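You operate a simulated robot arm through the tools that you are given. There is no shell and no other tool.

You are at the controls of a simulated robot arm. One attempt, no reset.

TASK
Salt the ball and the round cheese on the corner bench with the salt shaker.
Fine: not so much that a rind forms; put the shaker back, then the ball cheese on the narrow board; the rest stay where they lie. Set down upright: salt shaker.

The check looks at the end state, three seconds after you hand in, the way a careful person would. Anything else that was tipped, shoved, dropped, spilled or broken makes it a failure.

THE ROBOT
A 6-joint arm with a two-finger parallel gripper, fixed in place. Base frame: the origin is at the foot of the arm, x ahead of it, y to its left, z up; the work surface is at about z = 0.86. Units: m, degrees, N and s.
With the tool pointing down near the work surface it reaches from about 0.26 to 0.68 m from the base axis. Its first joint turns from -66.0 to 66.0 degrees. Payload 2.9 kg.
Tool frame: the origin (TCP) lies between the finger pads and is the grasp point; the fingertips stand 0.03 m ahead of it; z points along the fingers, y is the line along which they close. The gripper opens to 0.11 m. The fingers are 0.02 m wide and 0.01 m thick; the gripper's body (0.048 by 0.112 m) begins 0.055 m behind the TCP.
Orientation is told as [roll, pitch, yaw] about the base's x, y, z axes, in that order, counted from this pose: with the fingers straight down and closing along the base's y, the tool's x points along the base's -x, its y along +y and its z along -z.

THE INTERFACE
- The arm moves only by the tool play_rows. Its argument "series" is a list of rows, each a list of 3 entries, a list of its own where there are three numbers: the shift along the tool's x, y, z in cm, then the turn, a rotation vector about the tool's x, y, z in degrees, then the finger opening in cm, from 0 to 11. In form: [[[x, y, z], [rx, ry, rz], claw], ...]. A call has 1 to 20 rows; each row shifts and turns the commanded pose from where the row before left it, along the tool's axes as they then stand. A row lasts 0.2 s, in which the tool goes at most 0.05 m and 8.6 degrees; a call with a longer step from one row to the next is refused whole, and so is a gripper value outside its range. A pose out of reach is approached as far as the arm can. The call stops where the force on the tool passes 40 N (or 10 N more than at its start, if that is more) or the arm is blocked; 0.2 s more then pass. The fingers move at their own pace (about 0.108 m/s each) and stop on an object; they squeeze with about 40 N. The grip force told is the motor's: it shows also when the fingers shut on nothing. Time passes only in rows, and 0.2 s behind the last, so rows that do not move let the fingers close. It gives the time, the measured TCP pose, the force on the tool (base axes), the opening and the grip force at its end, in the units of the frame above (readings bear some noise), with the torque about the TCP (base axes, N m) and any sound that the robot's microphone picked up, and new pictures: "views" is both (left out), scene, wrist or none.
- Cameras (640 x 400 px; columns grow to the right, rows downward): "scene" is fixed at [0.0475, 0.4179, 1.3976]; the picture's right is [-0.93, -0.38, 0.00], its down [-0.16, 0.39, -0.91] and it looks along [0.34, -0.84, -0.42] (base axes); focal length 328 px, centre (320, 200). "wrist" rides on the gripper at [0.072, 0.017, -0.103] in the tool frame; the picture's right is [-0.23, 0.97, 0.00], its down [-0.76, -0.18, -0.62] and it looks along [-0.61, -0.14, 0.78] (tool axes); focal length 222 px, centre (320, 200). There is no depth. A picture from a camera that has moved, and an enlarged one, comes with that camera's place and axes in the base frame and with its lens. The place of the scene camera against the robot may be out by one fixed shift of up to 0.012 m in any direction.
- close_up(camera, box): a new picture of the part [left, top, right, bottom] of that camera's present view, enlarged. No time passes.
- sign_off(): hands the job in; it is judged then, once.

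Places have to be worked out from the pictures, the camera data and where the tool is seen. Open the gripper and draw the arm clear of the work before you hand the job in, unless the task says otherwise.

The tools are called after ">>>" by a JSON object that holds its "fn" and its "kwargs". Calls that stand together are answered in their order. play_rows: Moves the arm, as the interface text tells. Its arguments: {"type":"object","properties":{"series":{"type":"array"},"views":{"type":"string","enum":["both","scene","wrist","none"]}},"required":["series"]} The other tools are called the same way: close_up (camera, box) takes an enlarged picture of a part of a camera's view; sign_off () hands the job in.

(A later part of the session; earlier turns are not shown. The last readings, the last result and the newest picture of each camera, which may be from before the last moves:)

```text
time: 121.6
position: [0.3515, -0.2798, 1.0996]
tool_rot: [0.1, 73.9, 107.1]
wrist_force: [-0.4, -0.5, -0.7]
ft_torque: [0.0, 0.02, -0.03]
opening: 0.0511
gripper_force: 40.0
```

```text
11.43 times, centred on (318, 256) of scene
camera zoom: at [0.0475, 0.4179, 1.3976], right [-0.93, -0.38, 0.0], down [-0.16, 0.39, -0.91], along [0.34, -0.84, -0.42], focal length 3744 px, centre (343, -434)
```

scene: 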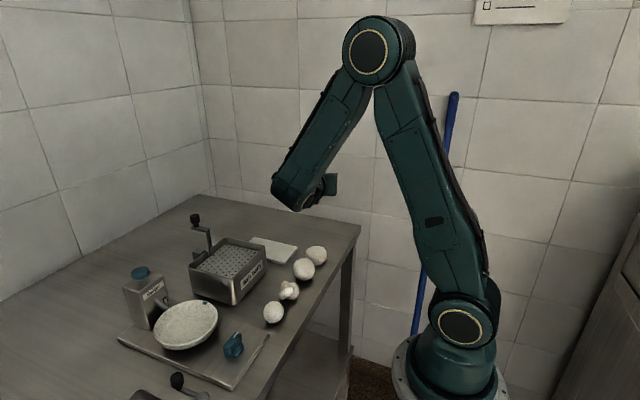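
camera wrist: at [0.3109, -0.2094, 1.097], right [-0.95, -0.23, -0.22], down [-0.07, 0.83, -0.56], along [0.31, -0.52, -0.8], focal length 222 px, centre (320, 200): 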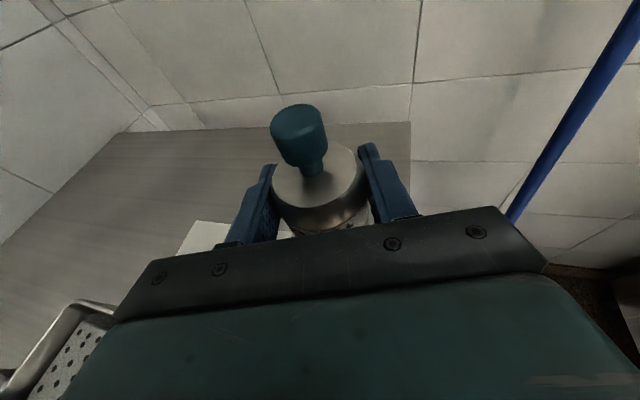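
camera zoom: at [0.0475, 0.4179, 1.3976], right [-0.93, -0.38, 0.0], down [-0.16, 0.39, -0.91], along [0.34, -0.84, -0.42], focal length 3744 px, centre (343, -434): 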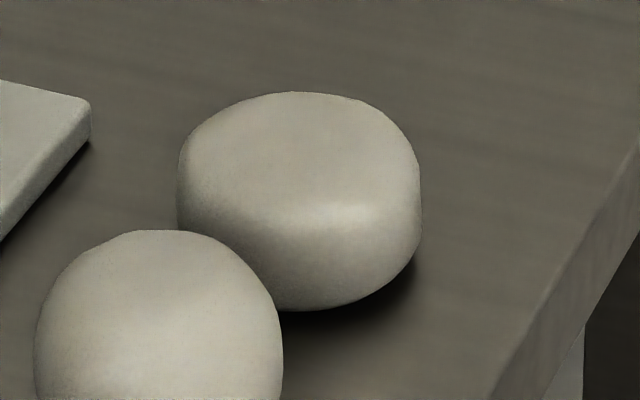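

I zoom very closely on the tops of the round, ball, knot and small ball to look for fine grains.

>>> {"fn": "close_up", "kwargs": {"camera": "scene", "box": [308, 245, 328, 258]}}

>>> {"fn": "close_up", "kwargs": {"camera": "scene", "box": [294, 257, 314, 270]}}

>>> {"fn": "close_up", "kwargs": {"camera": "scene", "box": [263, 300, 283, 313]}}

```text
16.00 times, centred on (318, 252) of scene
camera zoom: at [0.0475, 0.4179, 1.3976], right [-0.93, -0.38, 0.0], down [-0.16, 0.39, -0.91], along [0.34, -0.84, -0.42], focal length 5241 px, centre (352, -624)
```

zoom: 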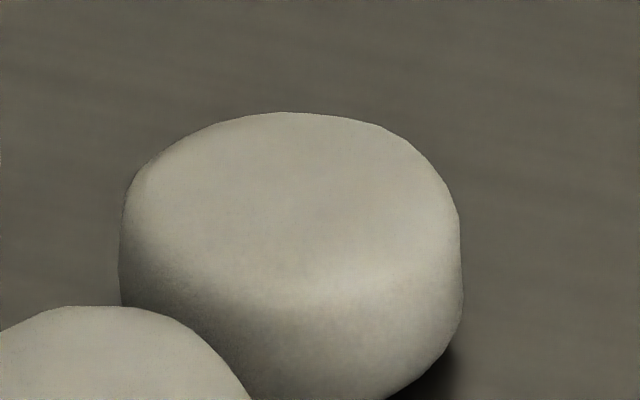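

```text
16.00 times, centred on (304, 264) of scene
camera zoom: at [0.0475, 0.4179, 1.3976], right [-0.93, -0.38, 0.0], down [-0.16, 0.39, -0.91], along [0.34, -0.84, -0.42], focal length 5241 px, centre (576, -816)
```

zoom: 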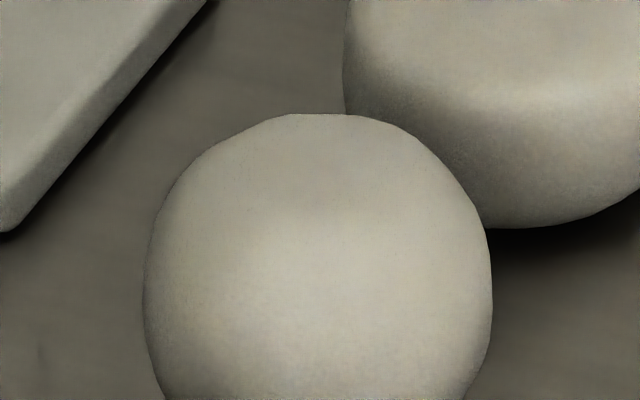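

```text
16.00 times, centred on (273, 306) of scene
camera zoom: at [0.0475, 0.4179, 1.3976], right [-0.93, -0.38, 0.0], down [-0.16, 0.39, -0.91], along [0.34, -0.84, -0.42], focal length 5241 px, centre (1072, -1504)
```

zoom: 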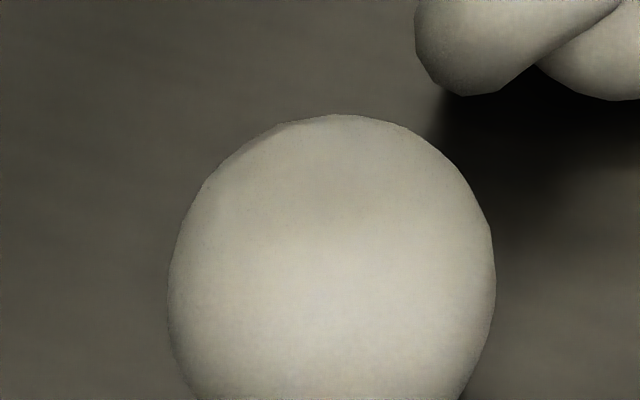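

Nothing at all on any cheese. I'll try inversion again but with long, full-speed strokes; first I roll the shaker over (keeping its top above the round).

>>> {"fn": "play_rows", "kwargs": {"series": [[[0.048, -0.644, 0], [0, 0, 8.57], 4.2], [[0.048, -0.644, 0], [0, 0, 8.57], 4.2], [[0.048, -0.644, 0], [0, 0, 8.57], 4.2], [[0.048, -0.644, 0], [0, 0, 8.57], 4.2], [[0.048, -0.644, 0], [0, 0, 8.57], 4.2], [[0.048, -0.644, 0], [0, 0, 8.57], 4.2], [[0.048, -0.644, 0], [0, 0, 8.57], 4.2], [[0.048, -0.644, 0], [0, 0, 8.57], 4.2], [[0.048, -0.644, 0], [0, 0, 8.57], 4.2], [[0.048, -0.644, 0], [0, 0, 8.57], 4.2], [[0.048, -0.644, 0], [0, 0, 8.57], 4.2], [[0.048, -0.644, 0], [0, 0, 8.57], 4.2], [[0.048, -0.644, 0], [0, 0, 8.57], 4.2], [[0.048, -0.644, 0], [0, 0, 8.57], 4.2], [[0.048, -0.644, 0], [0, 0, 8.57], 4.2], [[0.048, -0.644, 0], [0, 0, 8.57], 4.2], [[0.048, -0.644, 0], [0, 0, 8.57], 4.2], [[0.048, -0.644, 0], [0, 0, 8.57], 4.2], [[0.048, -0.644, 0], [0, 0, 8.57], 4.2], [[0.048, -0.644, 0], [0, 0, 8.57], 4.2]]}}

```text
time: 125.8
position: [0.3628, -0.3021, 1.1811]
tool_rot: [-26.9, -72.0, -44.8]
wrist_force: [-0.2, 0.2, -2.7]
ft_torque: [-0.01, 0.01, 0.05]
opening: 0.0509
gripper_force: 39.7
camera wrist: at [0.3347, -0.1858, 1.1385], right [0.96, 0.27, 0.08], down [-0.17, 0.35, 0.92], along [0.22, -0.9, 0.38], focal length 222 px, centre (320, 200)
```

scene: 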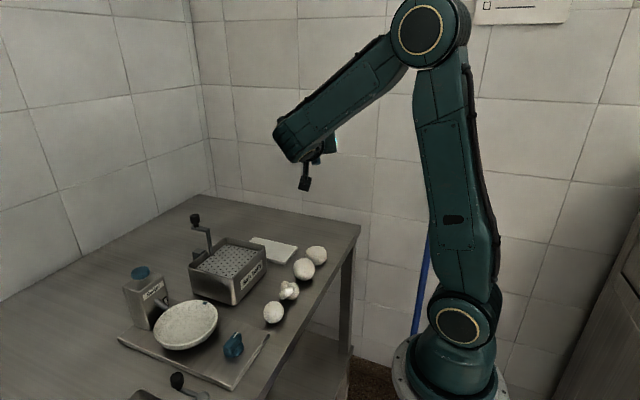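
wrist: 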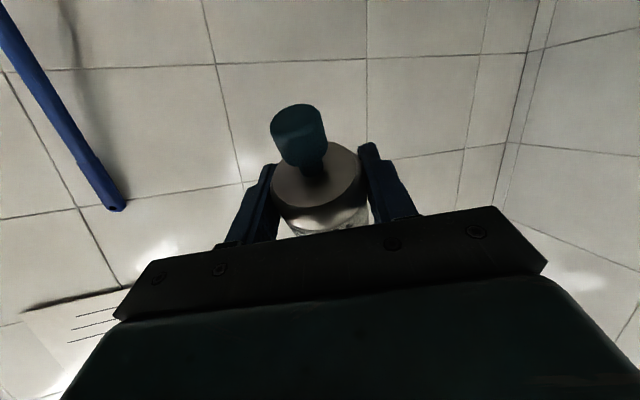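

Inverted (~148°). I finish the roll and then do long vertical strokes at full speed: down 14.5 cm, then up/down 9.8 cm twice.

>>> {"fn": "play_rows", "kwargs": {"series": [[[0.048, -0.644, 0], [0, 0, 8.4], 4.2], [[4.7, 0, 1.35], [0, 0, 0], 4.2], [[4.7, 0, 1.35], [0, 0, 0], 4.2], [[4.5, 0, 1.3], [0, 0, 0], 4.2], [[-4.7, 0, -1.35], [0, 0, 0], 4.2], [[-4.7, 0, -1.35], [0, 0, 0], 4.2], [[4.7, 0, 1.35], [0, 0, 0], 4.2], [[4.7, 0, 1.35], [0, 0, 0], 4.2], [[-4.7, 0, -1.35], [0, 0, 0], 4.2], [[-4.7, 0, -1.35], [0, 0, 0], 4.2], [[4.7, 0, 1.35], [0, 0, 0], 4.2], [[4.7, 0, 1.35], [0, 0, 0], 4.2]], "views": "scene"}}

>>> {"fn": "close_up", "kwargs": {"camera": "scene", "box": [298, 238, 338, 273]}}

```text
time: 128.4
position: [0.3588, -0.302, 1.037]
tool_rot: [-0.4, -74.0, -72.6]
wrist_force: [0.1, 1.1, -1.4]
ft_torque: [0.0, -0.01, 0.01]
opening: 0.051
gripper_force: 39.7
```

scene: 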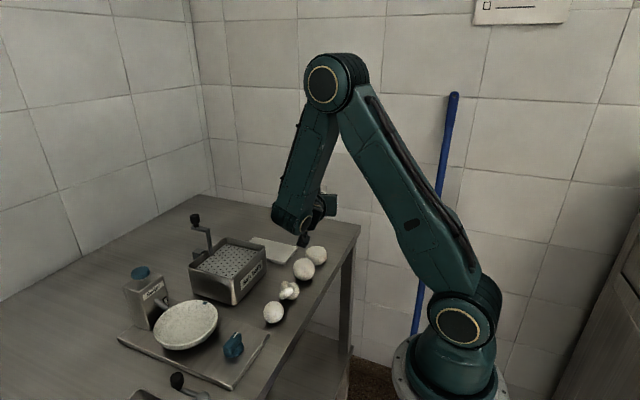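

```text
11.43 times, centred on (318, 256) of scene
camera zoom: at [0.0475, 0.4179, 1.3976], right [-0.93, -0.38, 0.0], down [-0.16, 0.39, -0.91], along [0.34, -0.84, -0.42], focal length 3744 px, centre (343, -434)
```

zoom: 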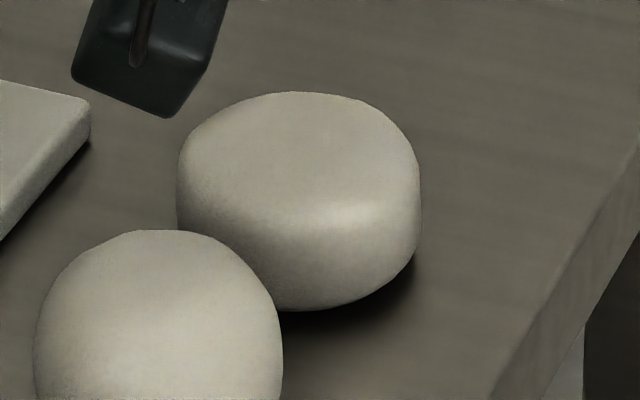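

Still nothing. While inverted here, I also try a quick sideways shake (±2 cm, staying over the round).

>>> {"fn": "play_rows", "kwargs": {"series": [[[0, 2, 0], [0, 0, 0], 4.2], [[0, -4, 0], [0, 0, 0], 4.2], [[0, 4, 0], [0, 0, 0], 4.2], [[0, -4, 0], [0, 0, 0], 4.2], [[0, 4, 0], [0, 0, 0], 4.2], [[0, -2, 0], [0, 0, 0], 4.2], [[0, 0, 0], [0, 8, 0], 4.2], [[0, 0, 0], [0, -8, 0], 4.2], [[0, 0, 0], [0, 8, 0], 4.2], [[0, 0, 0], [0, -8, 0], 4.2]], "views": "scene"}}

>>> {"fn": "close_up", "kwargs": {"camera": "scene", "box": [298, 238, 338, 273]}}

```text
time: 130.6
position: [0.3569, -0.3037, 1.0364]
tool_rot: [-0.5, -73.9, -72.4]
wrist_force: [-0.4, 0.6, -1.6]
ft_torque: [0.02, 0.03, 0.0]
opening: 0.0509
gripper_force: 39.6
```

scene: 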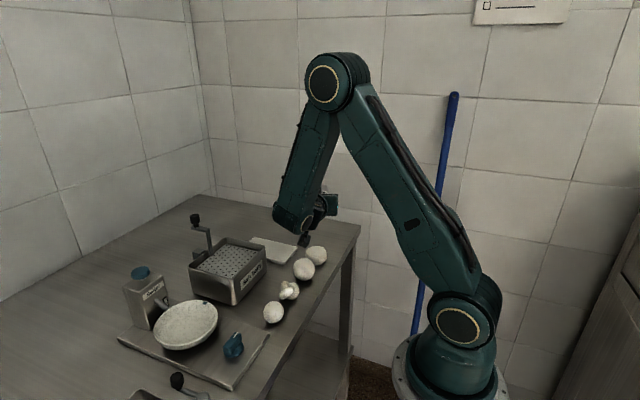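

```text
11.43 times, centred on (318, 256) of scene
camera zoom: at [0.0475, 0.4179, 1.3976], right [-0.93, -0.38, 0.0], down [-0.16, 0.39, -0.91], along [0.34, -0.84, -0.42], focal length 3744 px, centre (343, -434)
```

zoom: 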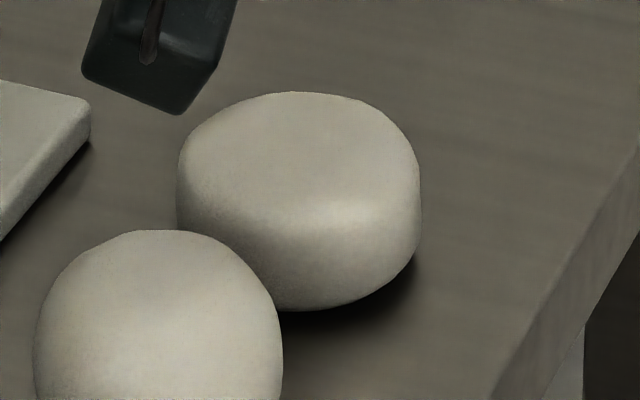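

No effect either. I conclude the knob is the intended handle and plan to hold the shaker by it, tool pointing down. First I must set it down the way I took it: raise, untilt and turn yaw toward -173.

>>> {"fn": "play_rows", "kwargs": {"series": [[[-4.7, 0, -1.35], [0, 0, 0], 4.2], [[-4.7, 0, -1.35], [0, 0, 0], 4.2], [[0, 0, 0], [0, 8.22, 0], 4.2], [[0, 0, 0], [0, 8.22, 0], 4.2], [[0, 0, 0], [0, 8.22, 0], 4.2], [[0, 0, 0], [0, 8.22, 0], 4.2], [[0, 0, 0], [0, 8.22, 0], 4.2], [[0, 0, 0], [0, 8.22, 0], 4.2], [[0, 0, 0], [0, 8.22, 0], 4.2], [[0, 0, 0], [0, 8.22, 0], 4.2], [[0, 0, 0], [0, 8.22, 0], 4.2], [[0, 0, 0], [0, 0, 8.4], 4.2], [[0, 0, 0], [0, 0, 8.4], 4.2], [[0, 0, 0], [0, 0, 8.4], 4.2], [[0, 0, 0], [0, 0, 8.4], 4.2], [[0, 0, 0], [0, 0, 8.4], 4.2], [[0, 0, 0], [0, 0, 8.4], 4.2], [[0, 0, 0], [0, 0, 8.4], 4.2], [[0, 0, 0], [0, 0, 8.4], 4.2], [[0, 0, 0], [0, 0, 8.4], 4.2]], "views": "scene"}}

```text
time: 134.8
position: [0.3577, -0.3025, 1.1352]
tool_rot: [0.0, 0.0, -148.8]
wrist_force: [-1.3, -0.1, -1.3]
ft_torque: [0.0, -0.01, -0.01]
opening: 0.051
gripper_force: 39.5
```

scene: 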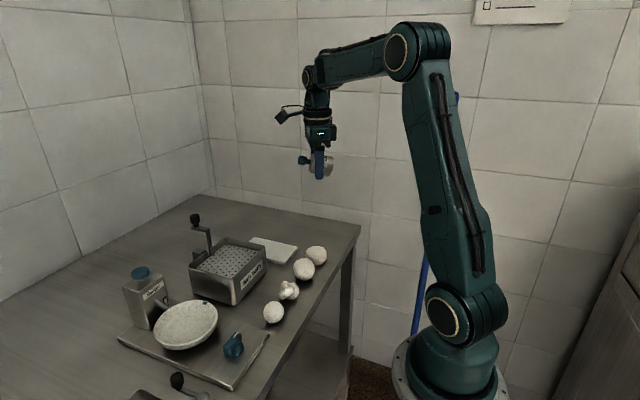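

Tool-down at yaw -149. I finish the yaw to -173, move above the shaker's spot and tilt to bring the shaker upright.

>>> {"fn": "play_rows", "kwargs": {"series": [[[0, 0, 0], [0, 0, 8], 4.2], [[0, 0, 0], [0, 0, 8], 4.2], [[0, 0, 0], [0, 0, 8], 4.2], [[2.97, 2.34, -0.5], [0, 0, 0], 4.2], [[2.97, 2.34, -0.5], [0, 0, 0], 4.2], [[2.97, 2.34, -0.5], [0, 0, 0], 4.2], [[0, 0, 0], [0, 8.22, 0], 4.2], [[0, 0, 0], [0, 8.22, 0], 4.2], [[0, 0, 0], [0, 8.22, 0], 4.2], [[0, 0, 0], [0, 8.22, 0], 4.2], [[0, 0, 0], [0, 8.22, 0], 4.2], [[0, 0, 0], [0, 8.22, 0], 4.2], [[0, 0, 0], [0, 8.22, 0], 4.2], [[0, 0, 0], [0, 8.22, 0], 4.2], [[0, 0, 0], [0, 8.22, 0], 4.2], [[0, 0, 0], [0, 0, 0], 4.2]]}}

```text
time: 138.2
position: [0.4828, -0.3986, 1.1723]
tool_rot: [-0.5, 30.5, -172.7]
wrist_force: [0.2, 0.2, -1.0]
ft_torque: [-0.04, -0.03, -0.03]
opening: 0.0506
gripper_force: 39.9
out of reach, approached as far as the arm can: row 7, 9, 10, 11, 12, 13, 14, 15
camera wrist: at [0.495, -0.4158, 1.2981], right [-0.07, -0.99, -0.12], down [-0.99, 0.05, 0.15], along [-0.14, 0.13, -0.98], focal length 222 px, centre (320, 200)
```

scene: 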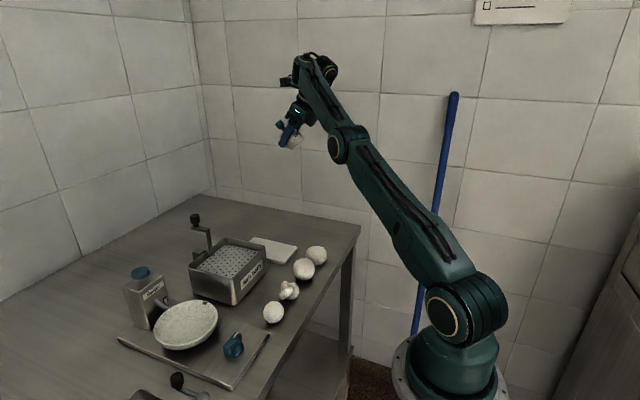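
wrist: 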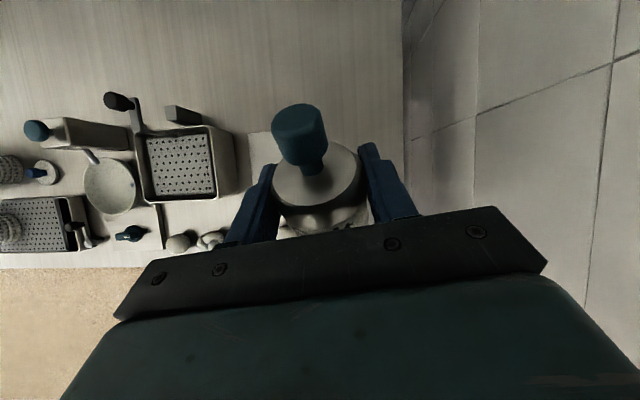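

The arm was over-stretched at that height. I lower and pull in to about (0.455,-0.361,1.06) and complete the tilt to 74°.

>>> {"fn": "play_rows", "kwargs": {"series": [[[-2.55, -1.36, 2.83], [0, 0, 0], 4.2], [[-2.55, -1.36, 2.83], [0, 0, 0], 4.2], [[-2.55, -1.36, 2.83], [0, 0, 0], 4.2], [[0, 0, 0], [0, 8.2, 0], 4.2], [[0, 0, 0], [0, 8.2, 0], 4.2], [[0, 0, 0], [0, 8.2, 0], 4.2], [[0, 0, 0], [0, 8.2, 0], 4.2], [[0, 0, 0], [0, 8.2, 0], 4.2], [[0, 0, 0], [0, 2.4, 0], 4.2], [[0, 0, 0], [0, 0, 0], 4.2]]}}

```text
time: 140.4
position: [0.4914, -0.4025, 1.1546]
tool_rot: [-0.5, 30.5, -172.7]
wrist_force: [0.2, 0.3, -0.9]
ft_torque: [0.0, -0.02, -0.01]
opening: 0.0509
gripper_force: 40.1
out of reach, approached as far as the arm can: row 1, 2, 3, 4, 5, 6, 7, 8
camera wrist: at [0.5021, -0.4202, 1.279], right [-0.07, -0.99, -0.12], down [-0.99, 0.05, 0.15], along [-0.15, 0.13, -0.98], focal length 222 px, centre (320, 200)
```

scene: 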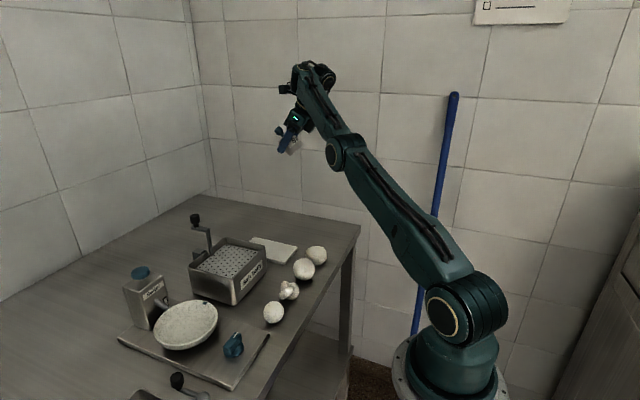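
wrist: 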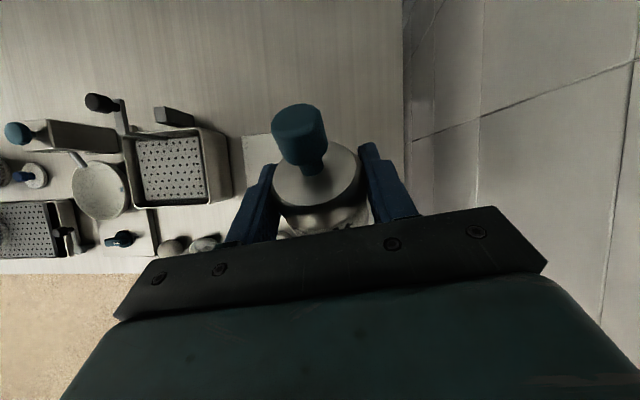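

The solver is stuck in a stretched elbow posture. I untilt to tool-down and pull inward to about (0.42,-0.33,1.12) to recover a normal posture.

>>> {"fn": "play_rows", "kwargs": {"series": [[[0, 0, 0], [0, -7.6, 0], 4.2], [[0, 0, 0], [0, -7.6, 0], 4.2], [[0, 0, 0], [0, -7.6, 0], 4.2], [[0, 0, 0], [0, -7.7, 0], 4.2], [[-2.05, -2.7, 1.17], [0, 0, 0], 4.2], [[-2.05, -2.7, 1.17], [0, 0, 0], 4.2], [[-2.05, -2.7, 1.17], [0, 0, 0], 4.2], [[0, 0, 0], [0, 0, 0], 4.2]]}}

```text
time: 142.2
position: [0.4675, -0.3897, 1.1695]
tool_rot: [-0.8, 2.2, -172.6]
wrist_force: [-0.7, -0.5, -1.6]
ft_torque: [0.01, 0.01, 0.01]
opening: 0.0509
gripper_force: 39.7
out of reach, approached as far as the arm can: row 4, 5, 6, 7
camera wrist: at [0.5386, -0.3995, 1.2743], right [-0.1, -0.99, -0.02], down [-0.8, 0.06, 0.6], along [-0.59, 0.08, -0.8], focal length 222 px, centre (320, 200)
```

scene: 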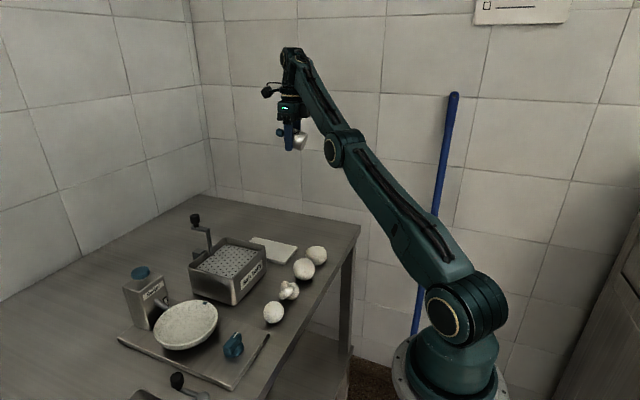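
wrist: 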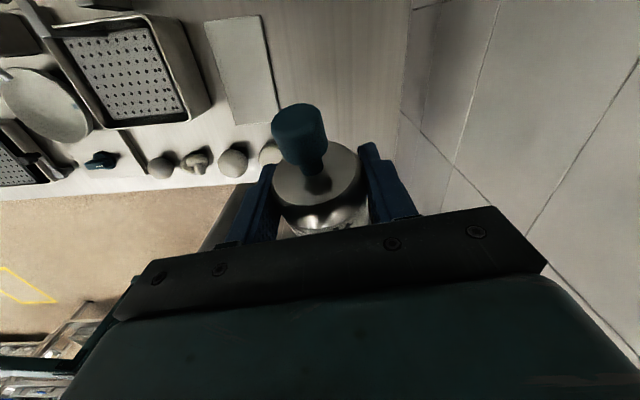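

The elbow has flipped past straight and is jammed there. I push outward along the arm to straighten it, then pull inward, hoping it folds back the normal way.

>>> {"fn": "play_rows", "kwargs": {"series": [[[2.9, 3.15, -2.35], [0, 0, 0], 4.2], [[2.9, 3.15, -2.35], [0, 0, 0], 4.2], [[2.9, 3.15, -2.35], [0, 0, 0], 4.2], [[0, 0, 0], [0, 0, 0], 4.2]], "views": "scene"}}

```text
time: 143.2
position: [0.4673, -0.388, 1.1776]
tool_rot: [-0.4, 2.3, -172.5]
wrist_force: [0.2, 0.2, -1.5]
ft_torque: [0.03, -0.01, -0.01]
opening: 0.0507
gripper_force: 39.8
out of reach, approached as far as the arm can: row 1, 2, 3
```

scene: 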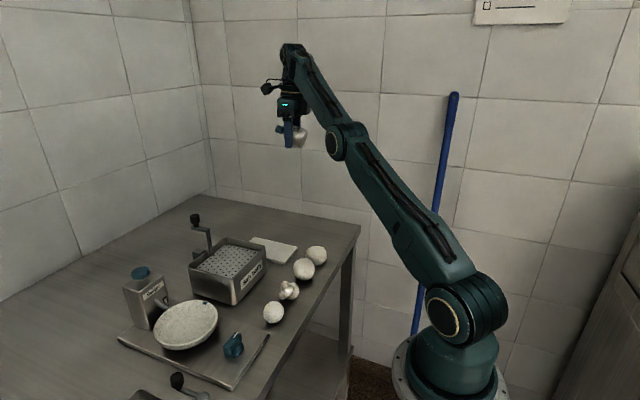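

Barely moved. Near the straight posture, a downward sweep should rotate the elbow back the right way, so I sweep the tool down and slightly outward about 20 cm (over the bench's far right edge, well above it).

>>> {"fn": "play_rows", "kwargs": {"series": [[[1.11, 1.2, 3.96], [0, 0, 0], 4.2], [[1.11, 1.2, 3.96], [0, 0, 0], 4.2], [[1.11, 1.2, 3.96], [0, 0, 0], 4.2], [[0, 0, 0], [0, 0, 0], 4.2]], "views": "scene"}}

```text
time: 144.2
position: [0.5029, -0.4182, 1.0588]
tool_rot: [-0.6, 2.3, -172.5]
wrist_force: [0.0, 0.8, -1.5]
ft_torque: [0.0, -0.01, 0.02]
opening: 0.051
gripper_force: 40.0
out of reach, approached as far as the arm can: row 3
```

scene: 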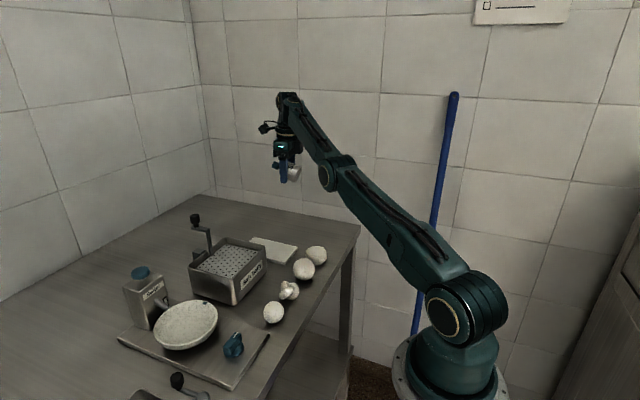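

It moved. Now I try pulling inward from here.

>>> {"fn": "play_rows", "kwargs": {"series": [[[-1.4, -1.9, 1.2], [0, 0, 0], 4.2], [[-1.4, -1.9, 1.2], [0, 0, 0], 4.2], [[-1.4, -1.9, 1.2], [0, 0, 0], 4.2], [[0, 0, 0], [0, 0, 0], 4.2]], "views": "scene"}}

```text
time: 145.2
position: [0.4561, -0.366, 1.0222]
tool_rot: [-0.5, 2.3, -172.5]
wrist_force: [0.0, -0.2, -0.5]
ft_torque: [-0.02, -0.03, 0.0]
opening: 0.0506
gripper_force: 40.1
out of reach, approached as far as the arm can: row 1
```

scene: 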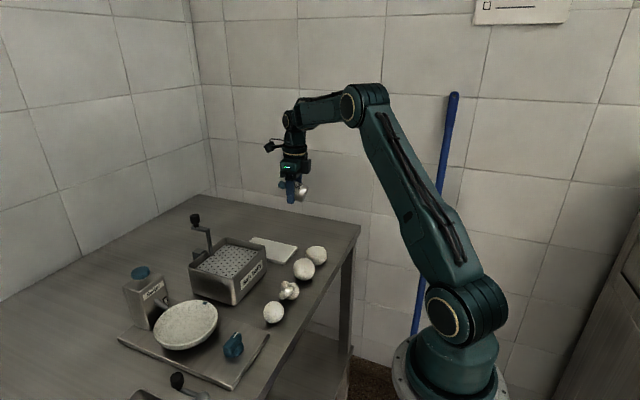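

The elbow is back to normal. At this lower height I tilt the tool to 74° so the shaker comes upright.

>>> {"fn": "play_rows", "kwargs": {"series": [[[0, 0, 0], [0, 8.2, 0], 4.2], [[0, 0, 0], [0, 8.2, 0], 4.2], [[0, 0, 0], [0, 8.2, 0], 4.2], [[0, 0, 0], [0, 8.2, 0], 4.2], [[0, 0, 0], [0, 8.2, 0], 4.2], [[0, 0, 0], [0, 8.2, 0], 4.2], [[0, 0, 0], [0, 8.2, 0], 4.2], [[0, 0, 0], [0, 8.2, 0], 4.2], [[0, 0, 0], [0, 6.1, 0], 4.2], [[0, 0, 0], [0, 0, 0], 4.2]]}}

```text
time: 147.4
position: [0.4568, -0.3659, 1.0196]
tool_rot: [-1.7, 74.2, -174.2]
wrist_force: [-1.2, -0.2, -1.9]
ft_torque: [0.0, 0.01, 0.04]
opening: 0.0509
gripper_force: 39.8
camera wrist: at [0.3801, -0.3944, 1.1179], right [0.07, -0.97, -0.23], down [-0.82, 0.07, -0.56], along [0.56, 0.22, -0.8], focal length 222 px, centre (320, 200)
```

scene: 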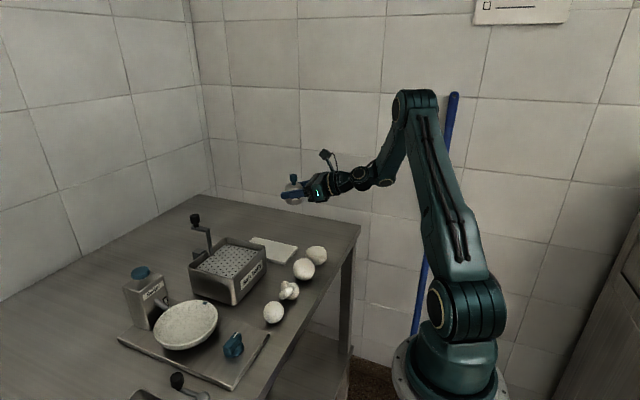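
wrist: 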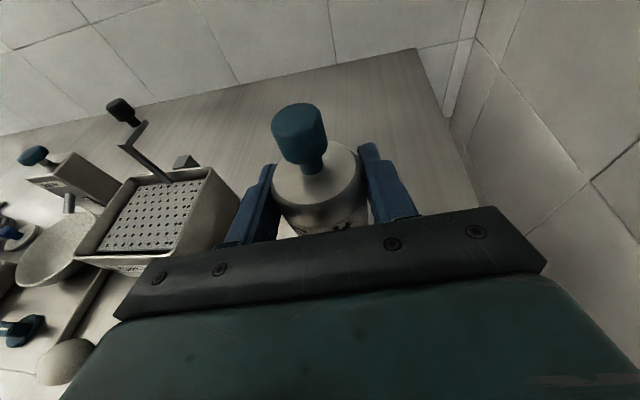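

Upright again at (0.457,-0.366). I correct the small roll, shift back over its spot and lower to about 3.5 cm above the set-down height.

>>> {"fn": "play_rows", "kwargs": {"series": [[[0, 0, 0], [0, 0, -0.48], 4.2], [[-2.97, -0.17, 0.48], [0, 0, 0], 4.2], [[-2.97, -0.17, 0.48], [0, 0, 0], 4.2], [[-2.97, -0.17, 0.48], [0, 0, 0], 4.2], [[0, 0, 0], [0, 0, 0], 4.2]]}}

>>> {"fn": "close_up", "kwargs": {"camera": "scene", "box": [275, 195, 355, 275]}}

```text
time: 148.6
position: [0.4467, -0.3631, 0.9326]
tool_rot: [0.0, 74.0, -172.3]
wrist_force: [0.2, 0.3, -0.9]
ft_torque: [-0.01, -0.02, 0.02]
opening: 0.0509
gripper_force: 40.2
camera wrist: at [0.3705, -0.3907, 1.0296], right [0.07, -0.97, -0.22], down [-0.83, 0.07, -0.56], along [0.56, 0.22, -0.8], focal length 222 px, centre (320, 200)
```

scene: 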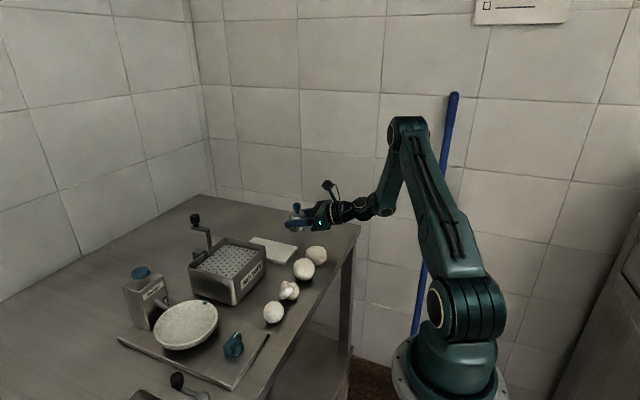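
wrist: 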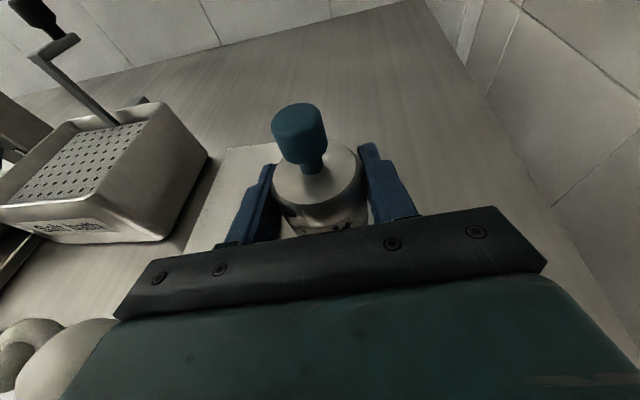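

```text
5.00 times, centred on (315, 235) of scene
camera zoom: at [0.0475, 0.4179, 1.3976], right [-0.93, -0.38, 0.0], down [-0.16, 0.39, -0.91], along [0.34, -0.84, -0.42], focal length 1638 px, centre (345, 25)
```

zoom: 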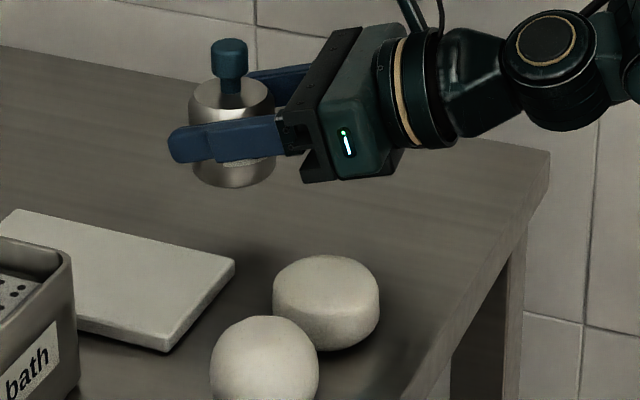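

Good. I lower to contact in shrinking steps.

>>> {"fn": "play_rows", "kwargs": {"series": [[[-1.92, 0, 0.55], [0, 0, 0], 4.2], [[-1.15, 0, 0.33], [0, 0, 0], 4.2], [[-0.29, 0, 0.08], [0, 0, 0], 4.2], [[-0.19, 0, 0.05], [0, 0, 0], 4.2], [[0, 0, 0], [0, 0, 0], 4.2]], "views": "none"}}

```text
time: 149.8
position: [0.4472, -0.3608, 0.8964]
tool_rot: [0.0, 74.1, -172.2]
wrist_force: [-1.8, 1.0, 7.8]
ft_torque: [0.19, -0.03, 0.08]
opening: 0.051
gripper_force: 39.3
```

Contact (≈8 N). I open to 7.2 cm and rise straight up.

>>> {"fn": "play_rows", "kwargs": {"series": [[[0, 0, 0], [0, 0, 0], 6], [[0, 0, 0], [0, 0, 0], 7.2], [[0, 0, 0], [0, 0, 0], 7.2], [[1.92, 0, -0.55], [0, 0, 0], 7.2], [[3.84, 0, -1.1], [0, 0, 0], 8], [[3.84, 0, -1.1], [0, 0, 0], 8], [[3.84, 0, -1.1], [0, 0, 0], 8], [[0, 0, 0], [0, 0, 0], 8]]}}

>>> {"fn": "close_up", "kwargs": {"camera": "scene", "box": [275, 195, 355, 275]}}

```text
time: 151.6
position: [0.4465, -0.3638, 1.0339]
tool_rot: [-0.3, 74.0, -172.5]
wrist_force: [-0.3, -0.6, -0.2]
ft_torque: [0.01, 0.01, -0.01]
opening: 0.0798
gripper_force: 0.0
camera wrist: at [0.3704, -0.3917, 1.1309], right [0.07, -0.97, -0.22], down [-0.83, 0.07, -0.56], along [0.56, 0.22, -0.8], focal length 222 px, centre (320, 200)
```

scene: 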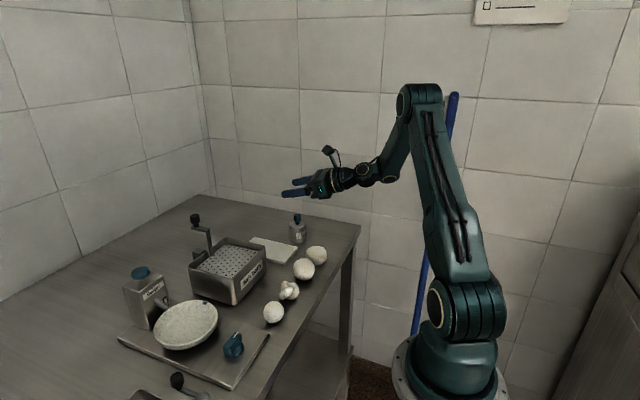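
wrist: 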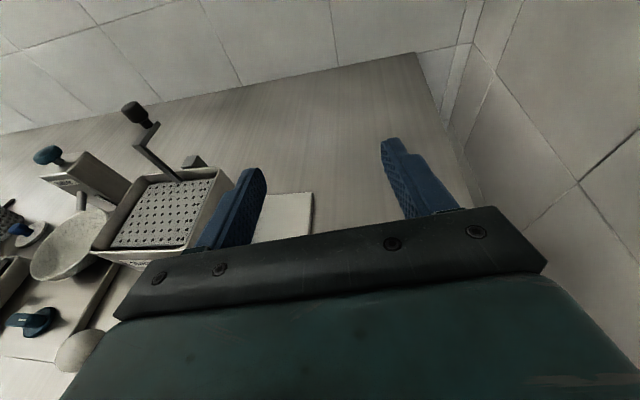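

```text
5.00 times, centred on (315, 235) of scene
camera zoom: at [0.0475, 0.4179, 1.3976], right [-0.93, -0.38, 0.0], down [-0.16, 0.39, -0.91], along [0.34, -0.84, -0.42], focal length 1638 px, centre (345, 25)
```

zoom: 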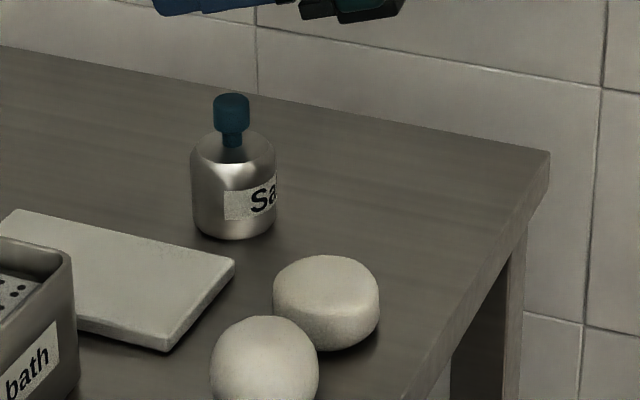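

The shaker stands upright, undisturbed. Next I untilt to tool-down above it so that I can take it by its knob.

>>> {"fn": "play_rows", "kwargs": {"series": [[[0, 0, 0], [0, -8.2, 0], 6], [[0, 0, 0], [0, -8.2, 0], 6], [[0, 0, 0], [0, -8.2, 0], 6], [[0, 0, 0], [0, -8.2, 0], 6], [[0, 0, 0], [0, -8.2, 0], 6], [[0, 0, 0], [0, -8.2, 0], 6], [[0, 0, 0], [0, -8.2, 0], 6], [[0, 0, 0], [0, -8.2, 0], 6], [[0, 0, 0], [0, -8.3, 0], 6], [[0, 0, 0], [0, 0, 0], 6]]}}

```text
time: 153.8
position: [0.4445, -0.3626, 1.0343]
tool_rot: [-0.1, 0.1, -172.3]
wrist_force: [-0.6, 0.7, 0.4]
ft_torque: [0.0, 0.03, 0.0]
opening: 0.0601
gripper_force: 0.1
camera wrist: at [0.5199, -0.3701, 1.137], right [-0.09, -1.0, 0.0], down [-0.78, 0.07, 0.62], along [-0.62, 0.06, -0.78], focal length 222 px, centre (320, 200)
```

scene: 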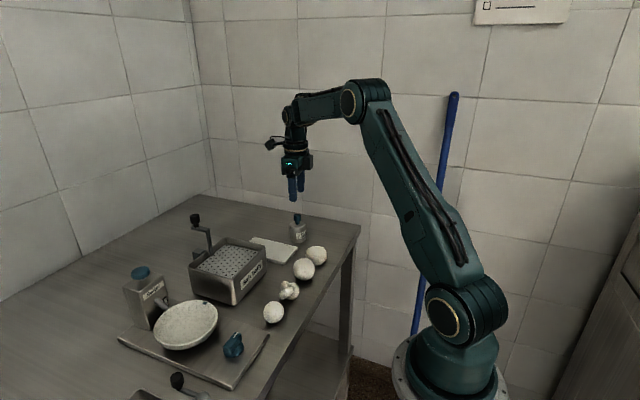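
wrist: 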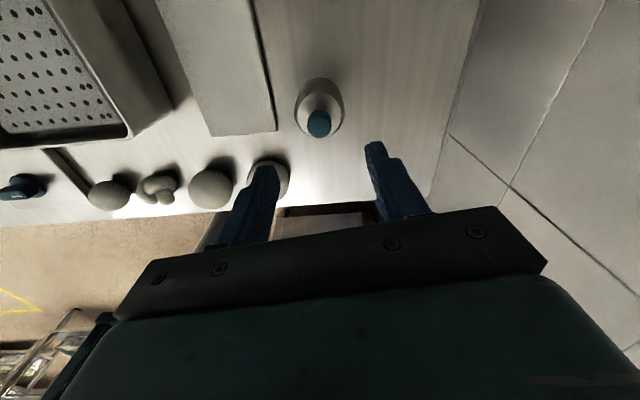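

>>> {"fn": "close_up", "kwargs": {"camera": "wrist", "box": [280, 60, 370, 150]}}

>>> {"fn": "close_up", "kwargs": {"camera": "scene", "box": [275, 170, 325, 250]}}

```text
4.44 times, centred on (325, 105) of wrist
camera zoom: at [0.5199, -0.3701, 1.137], right [-0.09, -1.0, 0.0], down [-0.78, 0.07, 0.62], along [-0.62, 0.06, -0.78], focal length 987 px, centre (298, 622)
```

zoom: 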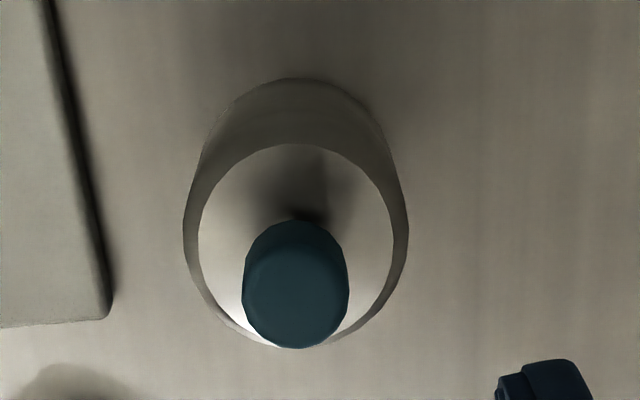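

```text
5.00 times, centred on (300, 210) of scene
camera zoom: at [0.0475, 0.4179, 1.3976], right [-0.93, -0.38, 0.0], down [-0.16, 0.39, -0.91], along [0.34, -0.84, -0.42], focal length 1638 px, centre (420, 150)
```

zoom: 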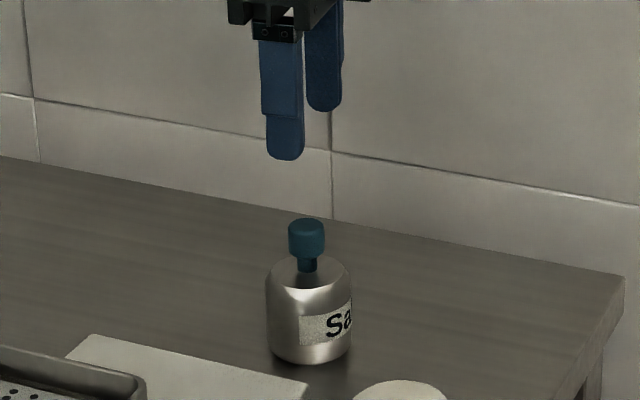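

The shaker's axis is at about (0.448,-0.3635). I align over it and come down with 6 cm opening to just around the knob.

>>> {"fn": "play_rows", "kwargs": {"series": [[[0.33, 0.15, 3.5], [0, 0, 0], 6], [[0, 0, 3], [0, 0, 0], 5], [[0, 0, 0], [0, 0, 0], 5]]}}

>>> {"fn": "close_up", "kwargs": {"camera": "scene", "box": [275, 190, 325, 250]}}

>>> {"fn": "close_up", "kwargs": {"camera": "wrist", "box": [240, 90, 420, 240]}}

```text
time: 154.6
position: [0.4489, -0.3658, 0.9689]
tool_rot: [-0.1, 0.2, -172.3]
wrist_force: [-0.2, 0.3, 0.4]
ft_torque: [-0.03, -0.02, -0.01]
opening: 0.05
gripper_force: 0.1
camera wrist: at [0.523, -0.3721, 1.0719], right [-0.1, -1.0, 0.0], down [-0.78, 0.07, 0.62], along [-0.62, 0.06, -0.78], focal length 222 px, centre (320, 200)
```

scene: 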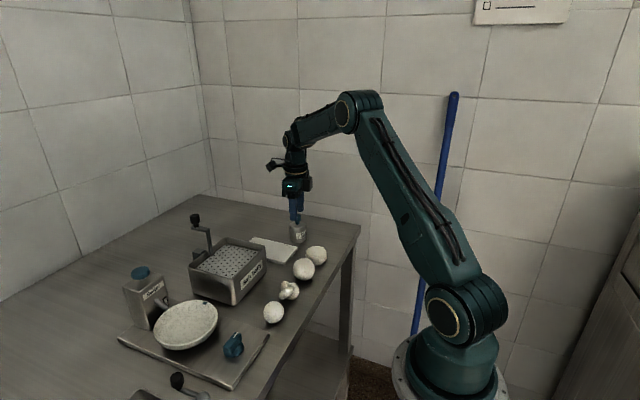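
wrist: 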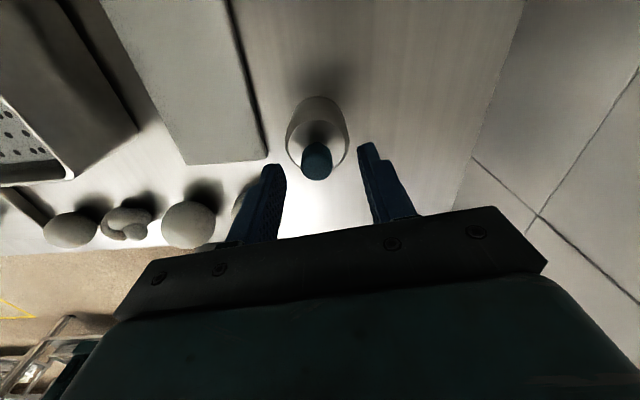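

```text
6.67 times, centred on (300, 220) of scene
camera zoom: at [0.0475, 0.4179, 1.3976], right [-0.93, -0.38, 0.0], down [-0.16, 0.39, -0.91], along [0.34, -0.84, -0.42], focal length 2184 px, centre (453, 67)
```

zoom: 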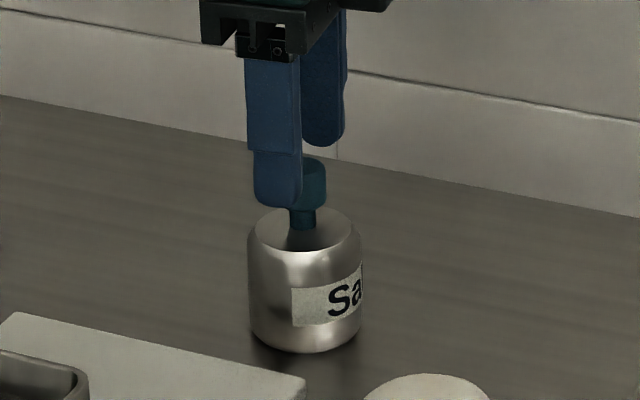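

```text
2.67 times, centred on (330, 165) of wrist
camera zoom: at [0.523, -0.3721, 1.0719], right [-0.1, -1.0, 0.0], down [-0.78, 0.07, 0.62], along [-0.62, 0.06, -0.78], focal length 592 px, centre (293, 293)
```

zoom: 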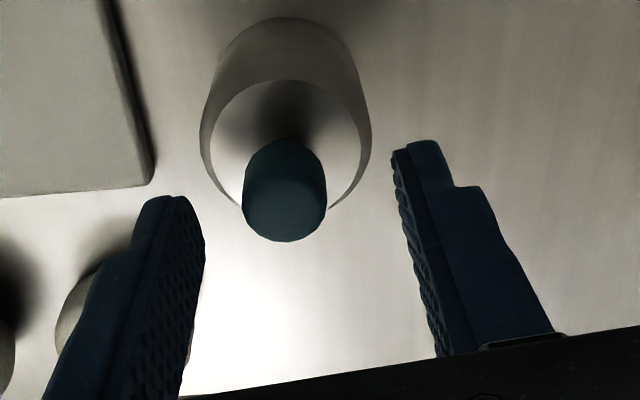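

Aligned within 2 mm. I nudge 2 mm, lower 2 cm so the tips flank the knob, and close gently.

>>> {"fn": "play_rows", "kwargs": {"series": [[[0, -0.2, 1.0], [0, 0, 0], 5], [[0, 0, 1.0], [0, 0, 0], 5], [[0, 0, 0], [0, 0, 0], 5]], "views": "scene"}}

>>> {"fn": "close_up", "kwargs": {"camera": "scene", "box": [275, 195, 325, 250]}}

```text
time: 155.4
position: [0.4485, -0.3618, 0.9493]
tool_rot: [0.0, 0.2, -172.3]
wrist_force: [-0.1, -0.3, 0.2]
ft_torque: [0.02, -0.02, 0.01]
opening: 0.0501
gripper_force: 0.1
```

scene: 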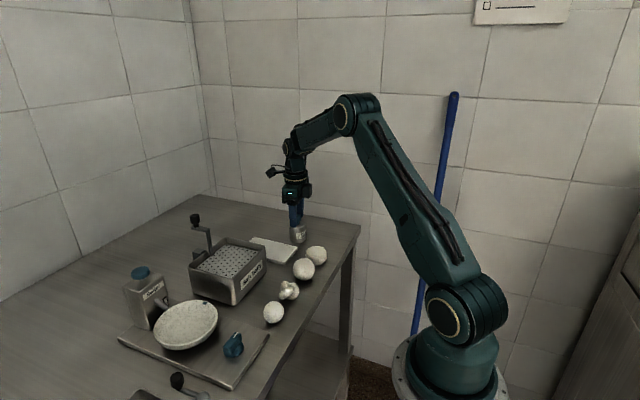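

```text
7.27 times, centred on (300, 222) of scene
camera zoom: at [0.0475, 0.4179, 1.3976], right [-0.93, -0.38, 0.0], down [-0.16, 0.39, -0.91], along [0.34, -0.84, -0.42], focal length 2382 px, centre (466, 36)
```

zoom: 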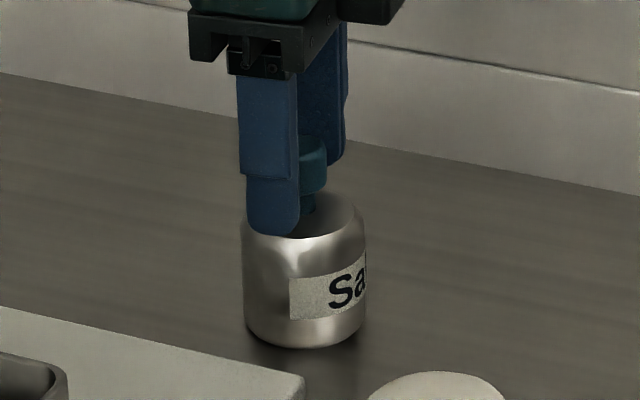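

The fingers flank the knob just above the body's top. I close on it.

>>> {"fn": "play_rows", "kwargs": {"series": [[[0, 0, 0], [0, 0, 0], 3.5], [[0, 0, 0], [0, 0, 0], 2.5], [[0, 0, 0], [0, 0, 0], 1.6], [[0, 0, 0], [0, 0, 0], 1.6], [[0, 0, 0], [0, 0, 0], 1.6]]}}

>>> {"fn": "close_up", "kwargs": {"camera": "scene", "box": [275, 195, 325, 250]}}

```text
time: 156.6
position: [0.4483, -0.3622, 0.949]
tool_rot: [0.0, 0.0, -172.3]
wrist_force: [0.0, 0.4, 0.1]
ft_torque: [-0.03, 0.03, -0.02]
opening: 0.0207
gripper_force: 39.6
camera wrist: at [0.523, -0.3697, 1.0524], right [-0.1, -1.0, 0.0], down [-0.78, 0.07, 0.62], along [-0.62, 0.06, -0.78], focal length 222 px, centre (320, 200)
```

scene: 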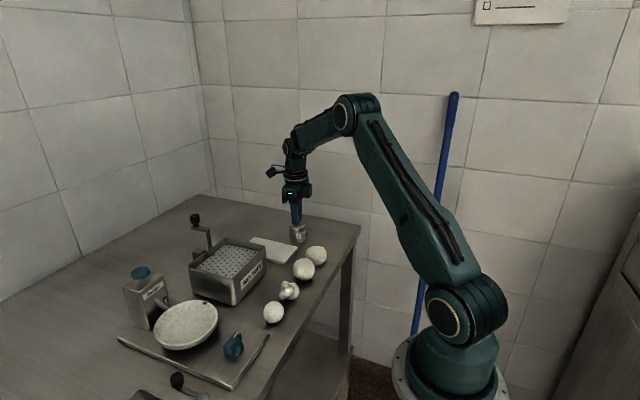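
wrist: 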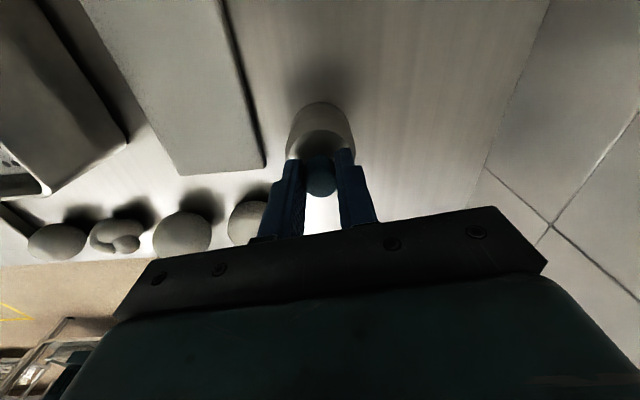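

```text
7.27 times, centred on (300, 222) of scene
camera zoom: at [0.0475, 0.4179, 1.3976], right [-0.93, -0.38, 0.0], down [-0.16, 0.39, -0.91], along [0.34, -0.84, -0.42], focal length 2382 px, centre (466, 36)
```

zoom: 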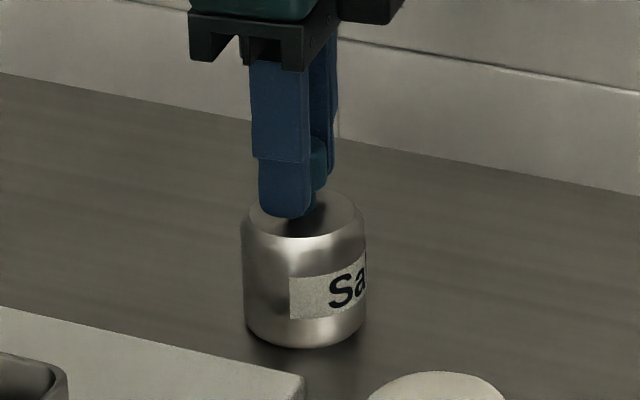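

Knob gripped (2.07 cm). I lift 10 cm and carry the shaker upright over the round.

>>> {"fn": "play_rows", "kwargs": {"series": [[[0, 0, -1], [0, 0, 0], 1.6], [[0, 0, -3], [0, 0, 0], 1.6], [[0, 0, -3.5], [0, 0, 0], 1.6], [[0, 0, -3], [0, 0, 0], 1.6], [[-2.84, -3.14, 0], [0, 0, 0], 1.6], [[-2.84, -3.14, 0], [0, 0, 0], 1.6], [[-2.84, -3.14, 0], [0, 0, 0], 1.6], [[0, 0, 0], [0, 0, 0], 1.6]]}}

>>> {"fn": "close_up", "kwargs": {"camera": "scene", "box": [270, 190, 350, 290]}}

```text
time: 158.4
position: [0.3514, -0.2814, 1.0556]
tool_rot: [0.0, 0.2, -172.3]
wrist_force: [0.0, -0.1, -1.0]
ft_torque: [0.02, 0.02, 0.01]
opening: 0.0206
gripper_force: 39.9
camera wrist: at [0.4256, -0.2887, 1.158], right [-0.1, -1.0, 0.0], down [-0.78, 0.07, 0.62], along [-0.62, 0.06, -0.78], focal length 222 px, centre (320, 200)
```

scene: 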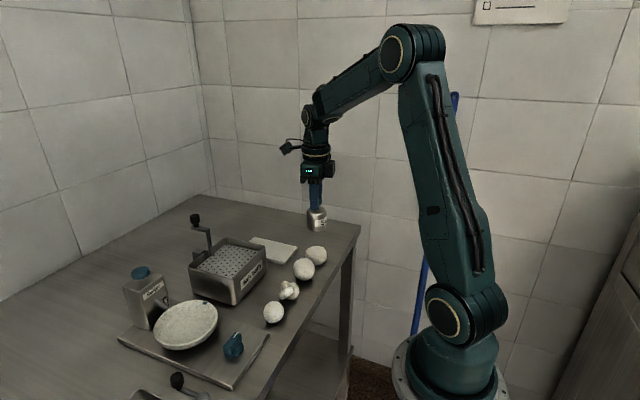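
wrist: 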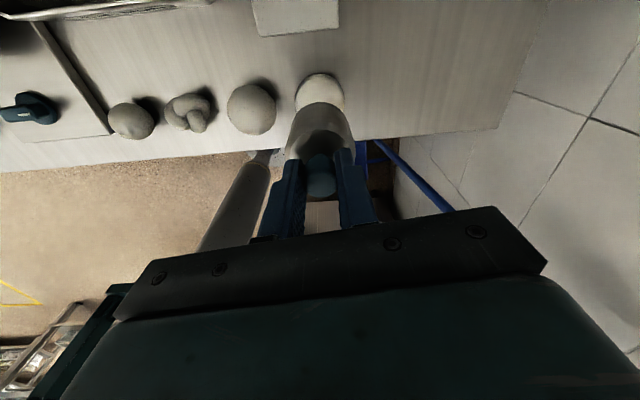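

```text
4.00 times, centred on (310, 240) of scene
camera zoom: at [0.0475, 0.4179, 1.3976], right [-0.93, -0.38, 0.0], down [-0.16, 0.39, -0.91], along [0.34, -0.84, -0.42], focal length 1310 px, centre (360, 40)
```

zoom: 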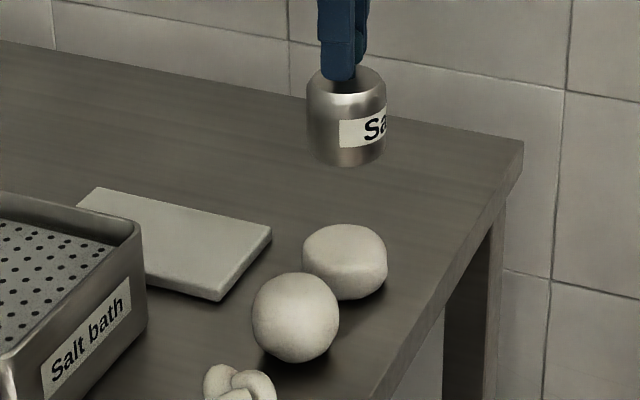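

Held by the knob, upright over the round, with a clear view. I lower 5 cm (gap ~2 cm) and give two quick 4.5 cm up-down strokes.

>>> {"fn": "play_rows", "kwargs": {"series": [[[0, 0, 2.5], [0, 0, 0], 1.6], [[0, 0, 2.3], [0, 0, 0], 1.6], [[0, 0, -4.5], [0, 0, 0], 1.6], [[0, 0, 4.5], [0, 0, 0], 1.6], [[0, 0, -4.5], [0, 0, 0], 1.6], [[0, 0, 4.5], [0, 0, 0], 1.6], [[0, 0, -4.5], [0, 0, 0], 1.6]], "views": "scene"}}

>>> {"fn": "close_up", "kwargs": {"camera": "scene", "box": [298, 228, 338, 273]}}

```text
time: 160.0
position: [0.3516, -0.2785, 1.0506]
tool_rot: [0.1, 0.2, -172.4]
wrist_force: [0.0, 0.2, -0.9]
ft_torque: [-0.01, -0.03, 0.01]
opening: 0.0204
gripper_force: 39.5
```

scene: 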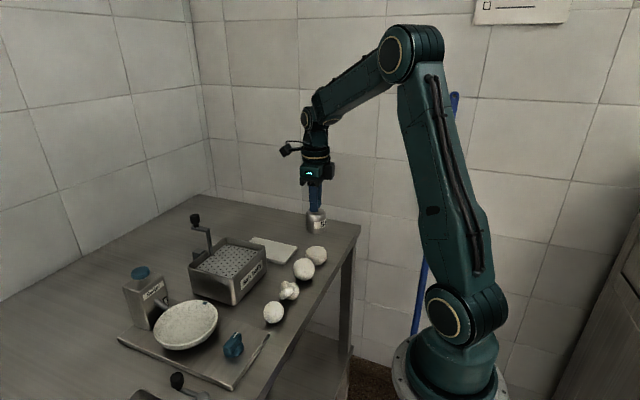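

```text
8.89 times, centred on (318, 250) of scene
camera zoom: at [0.0475, 0.4179, 1.3976], right [-0.93, -0.38, 0.0], down [-0.16, 0.39, -0.91], along [0.34, -0.84, -0.42], focal length 2912 px, centre (338, -249)
```

zoom: 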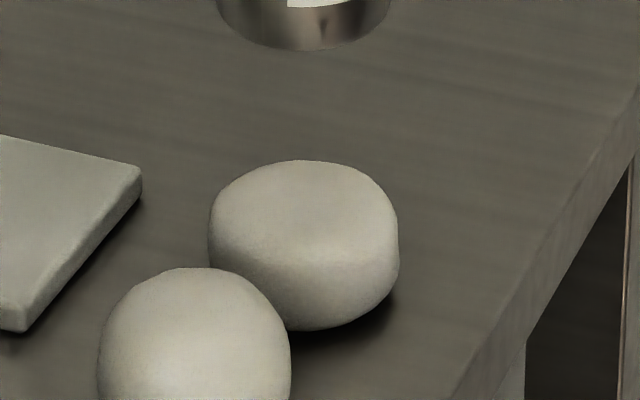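

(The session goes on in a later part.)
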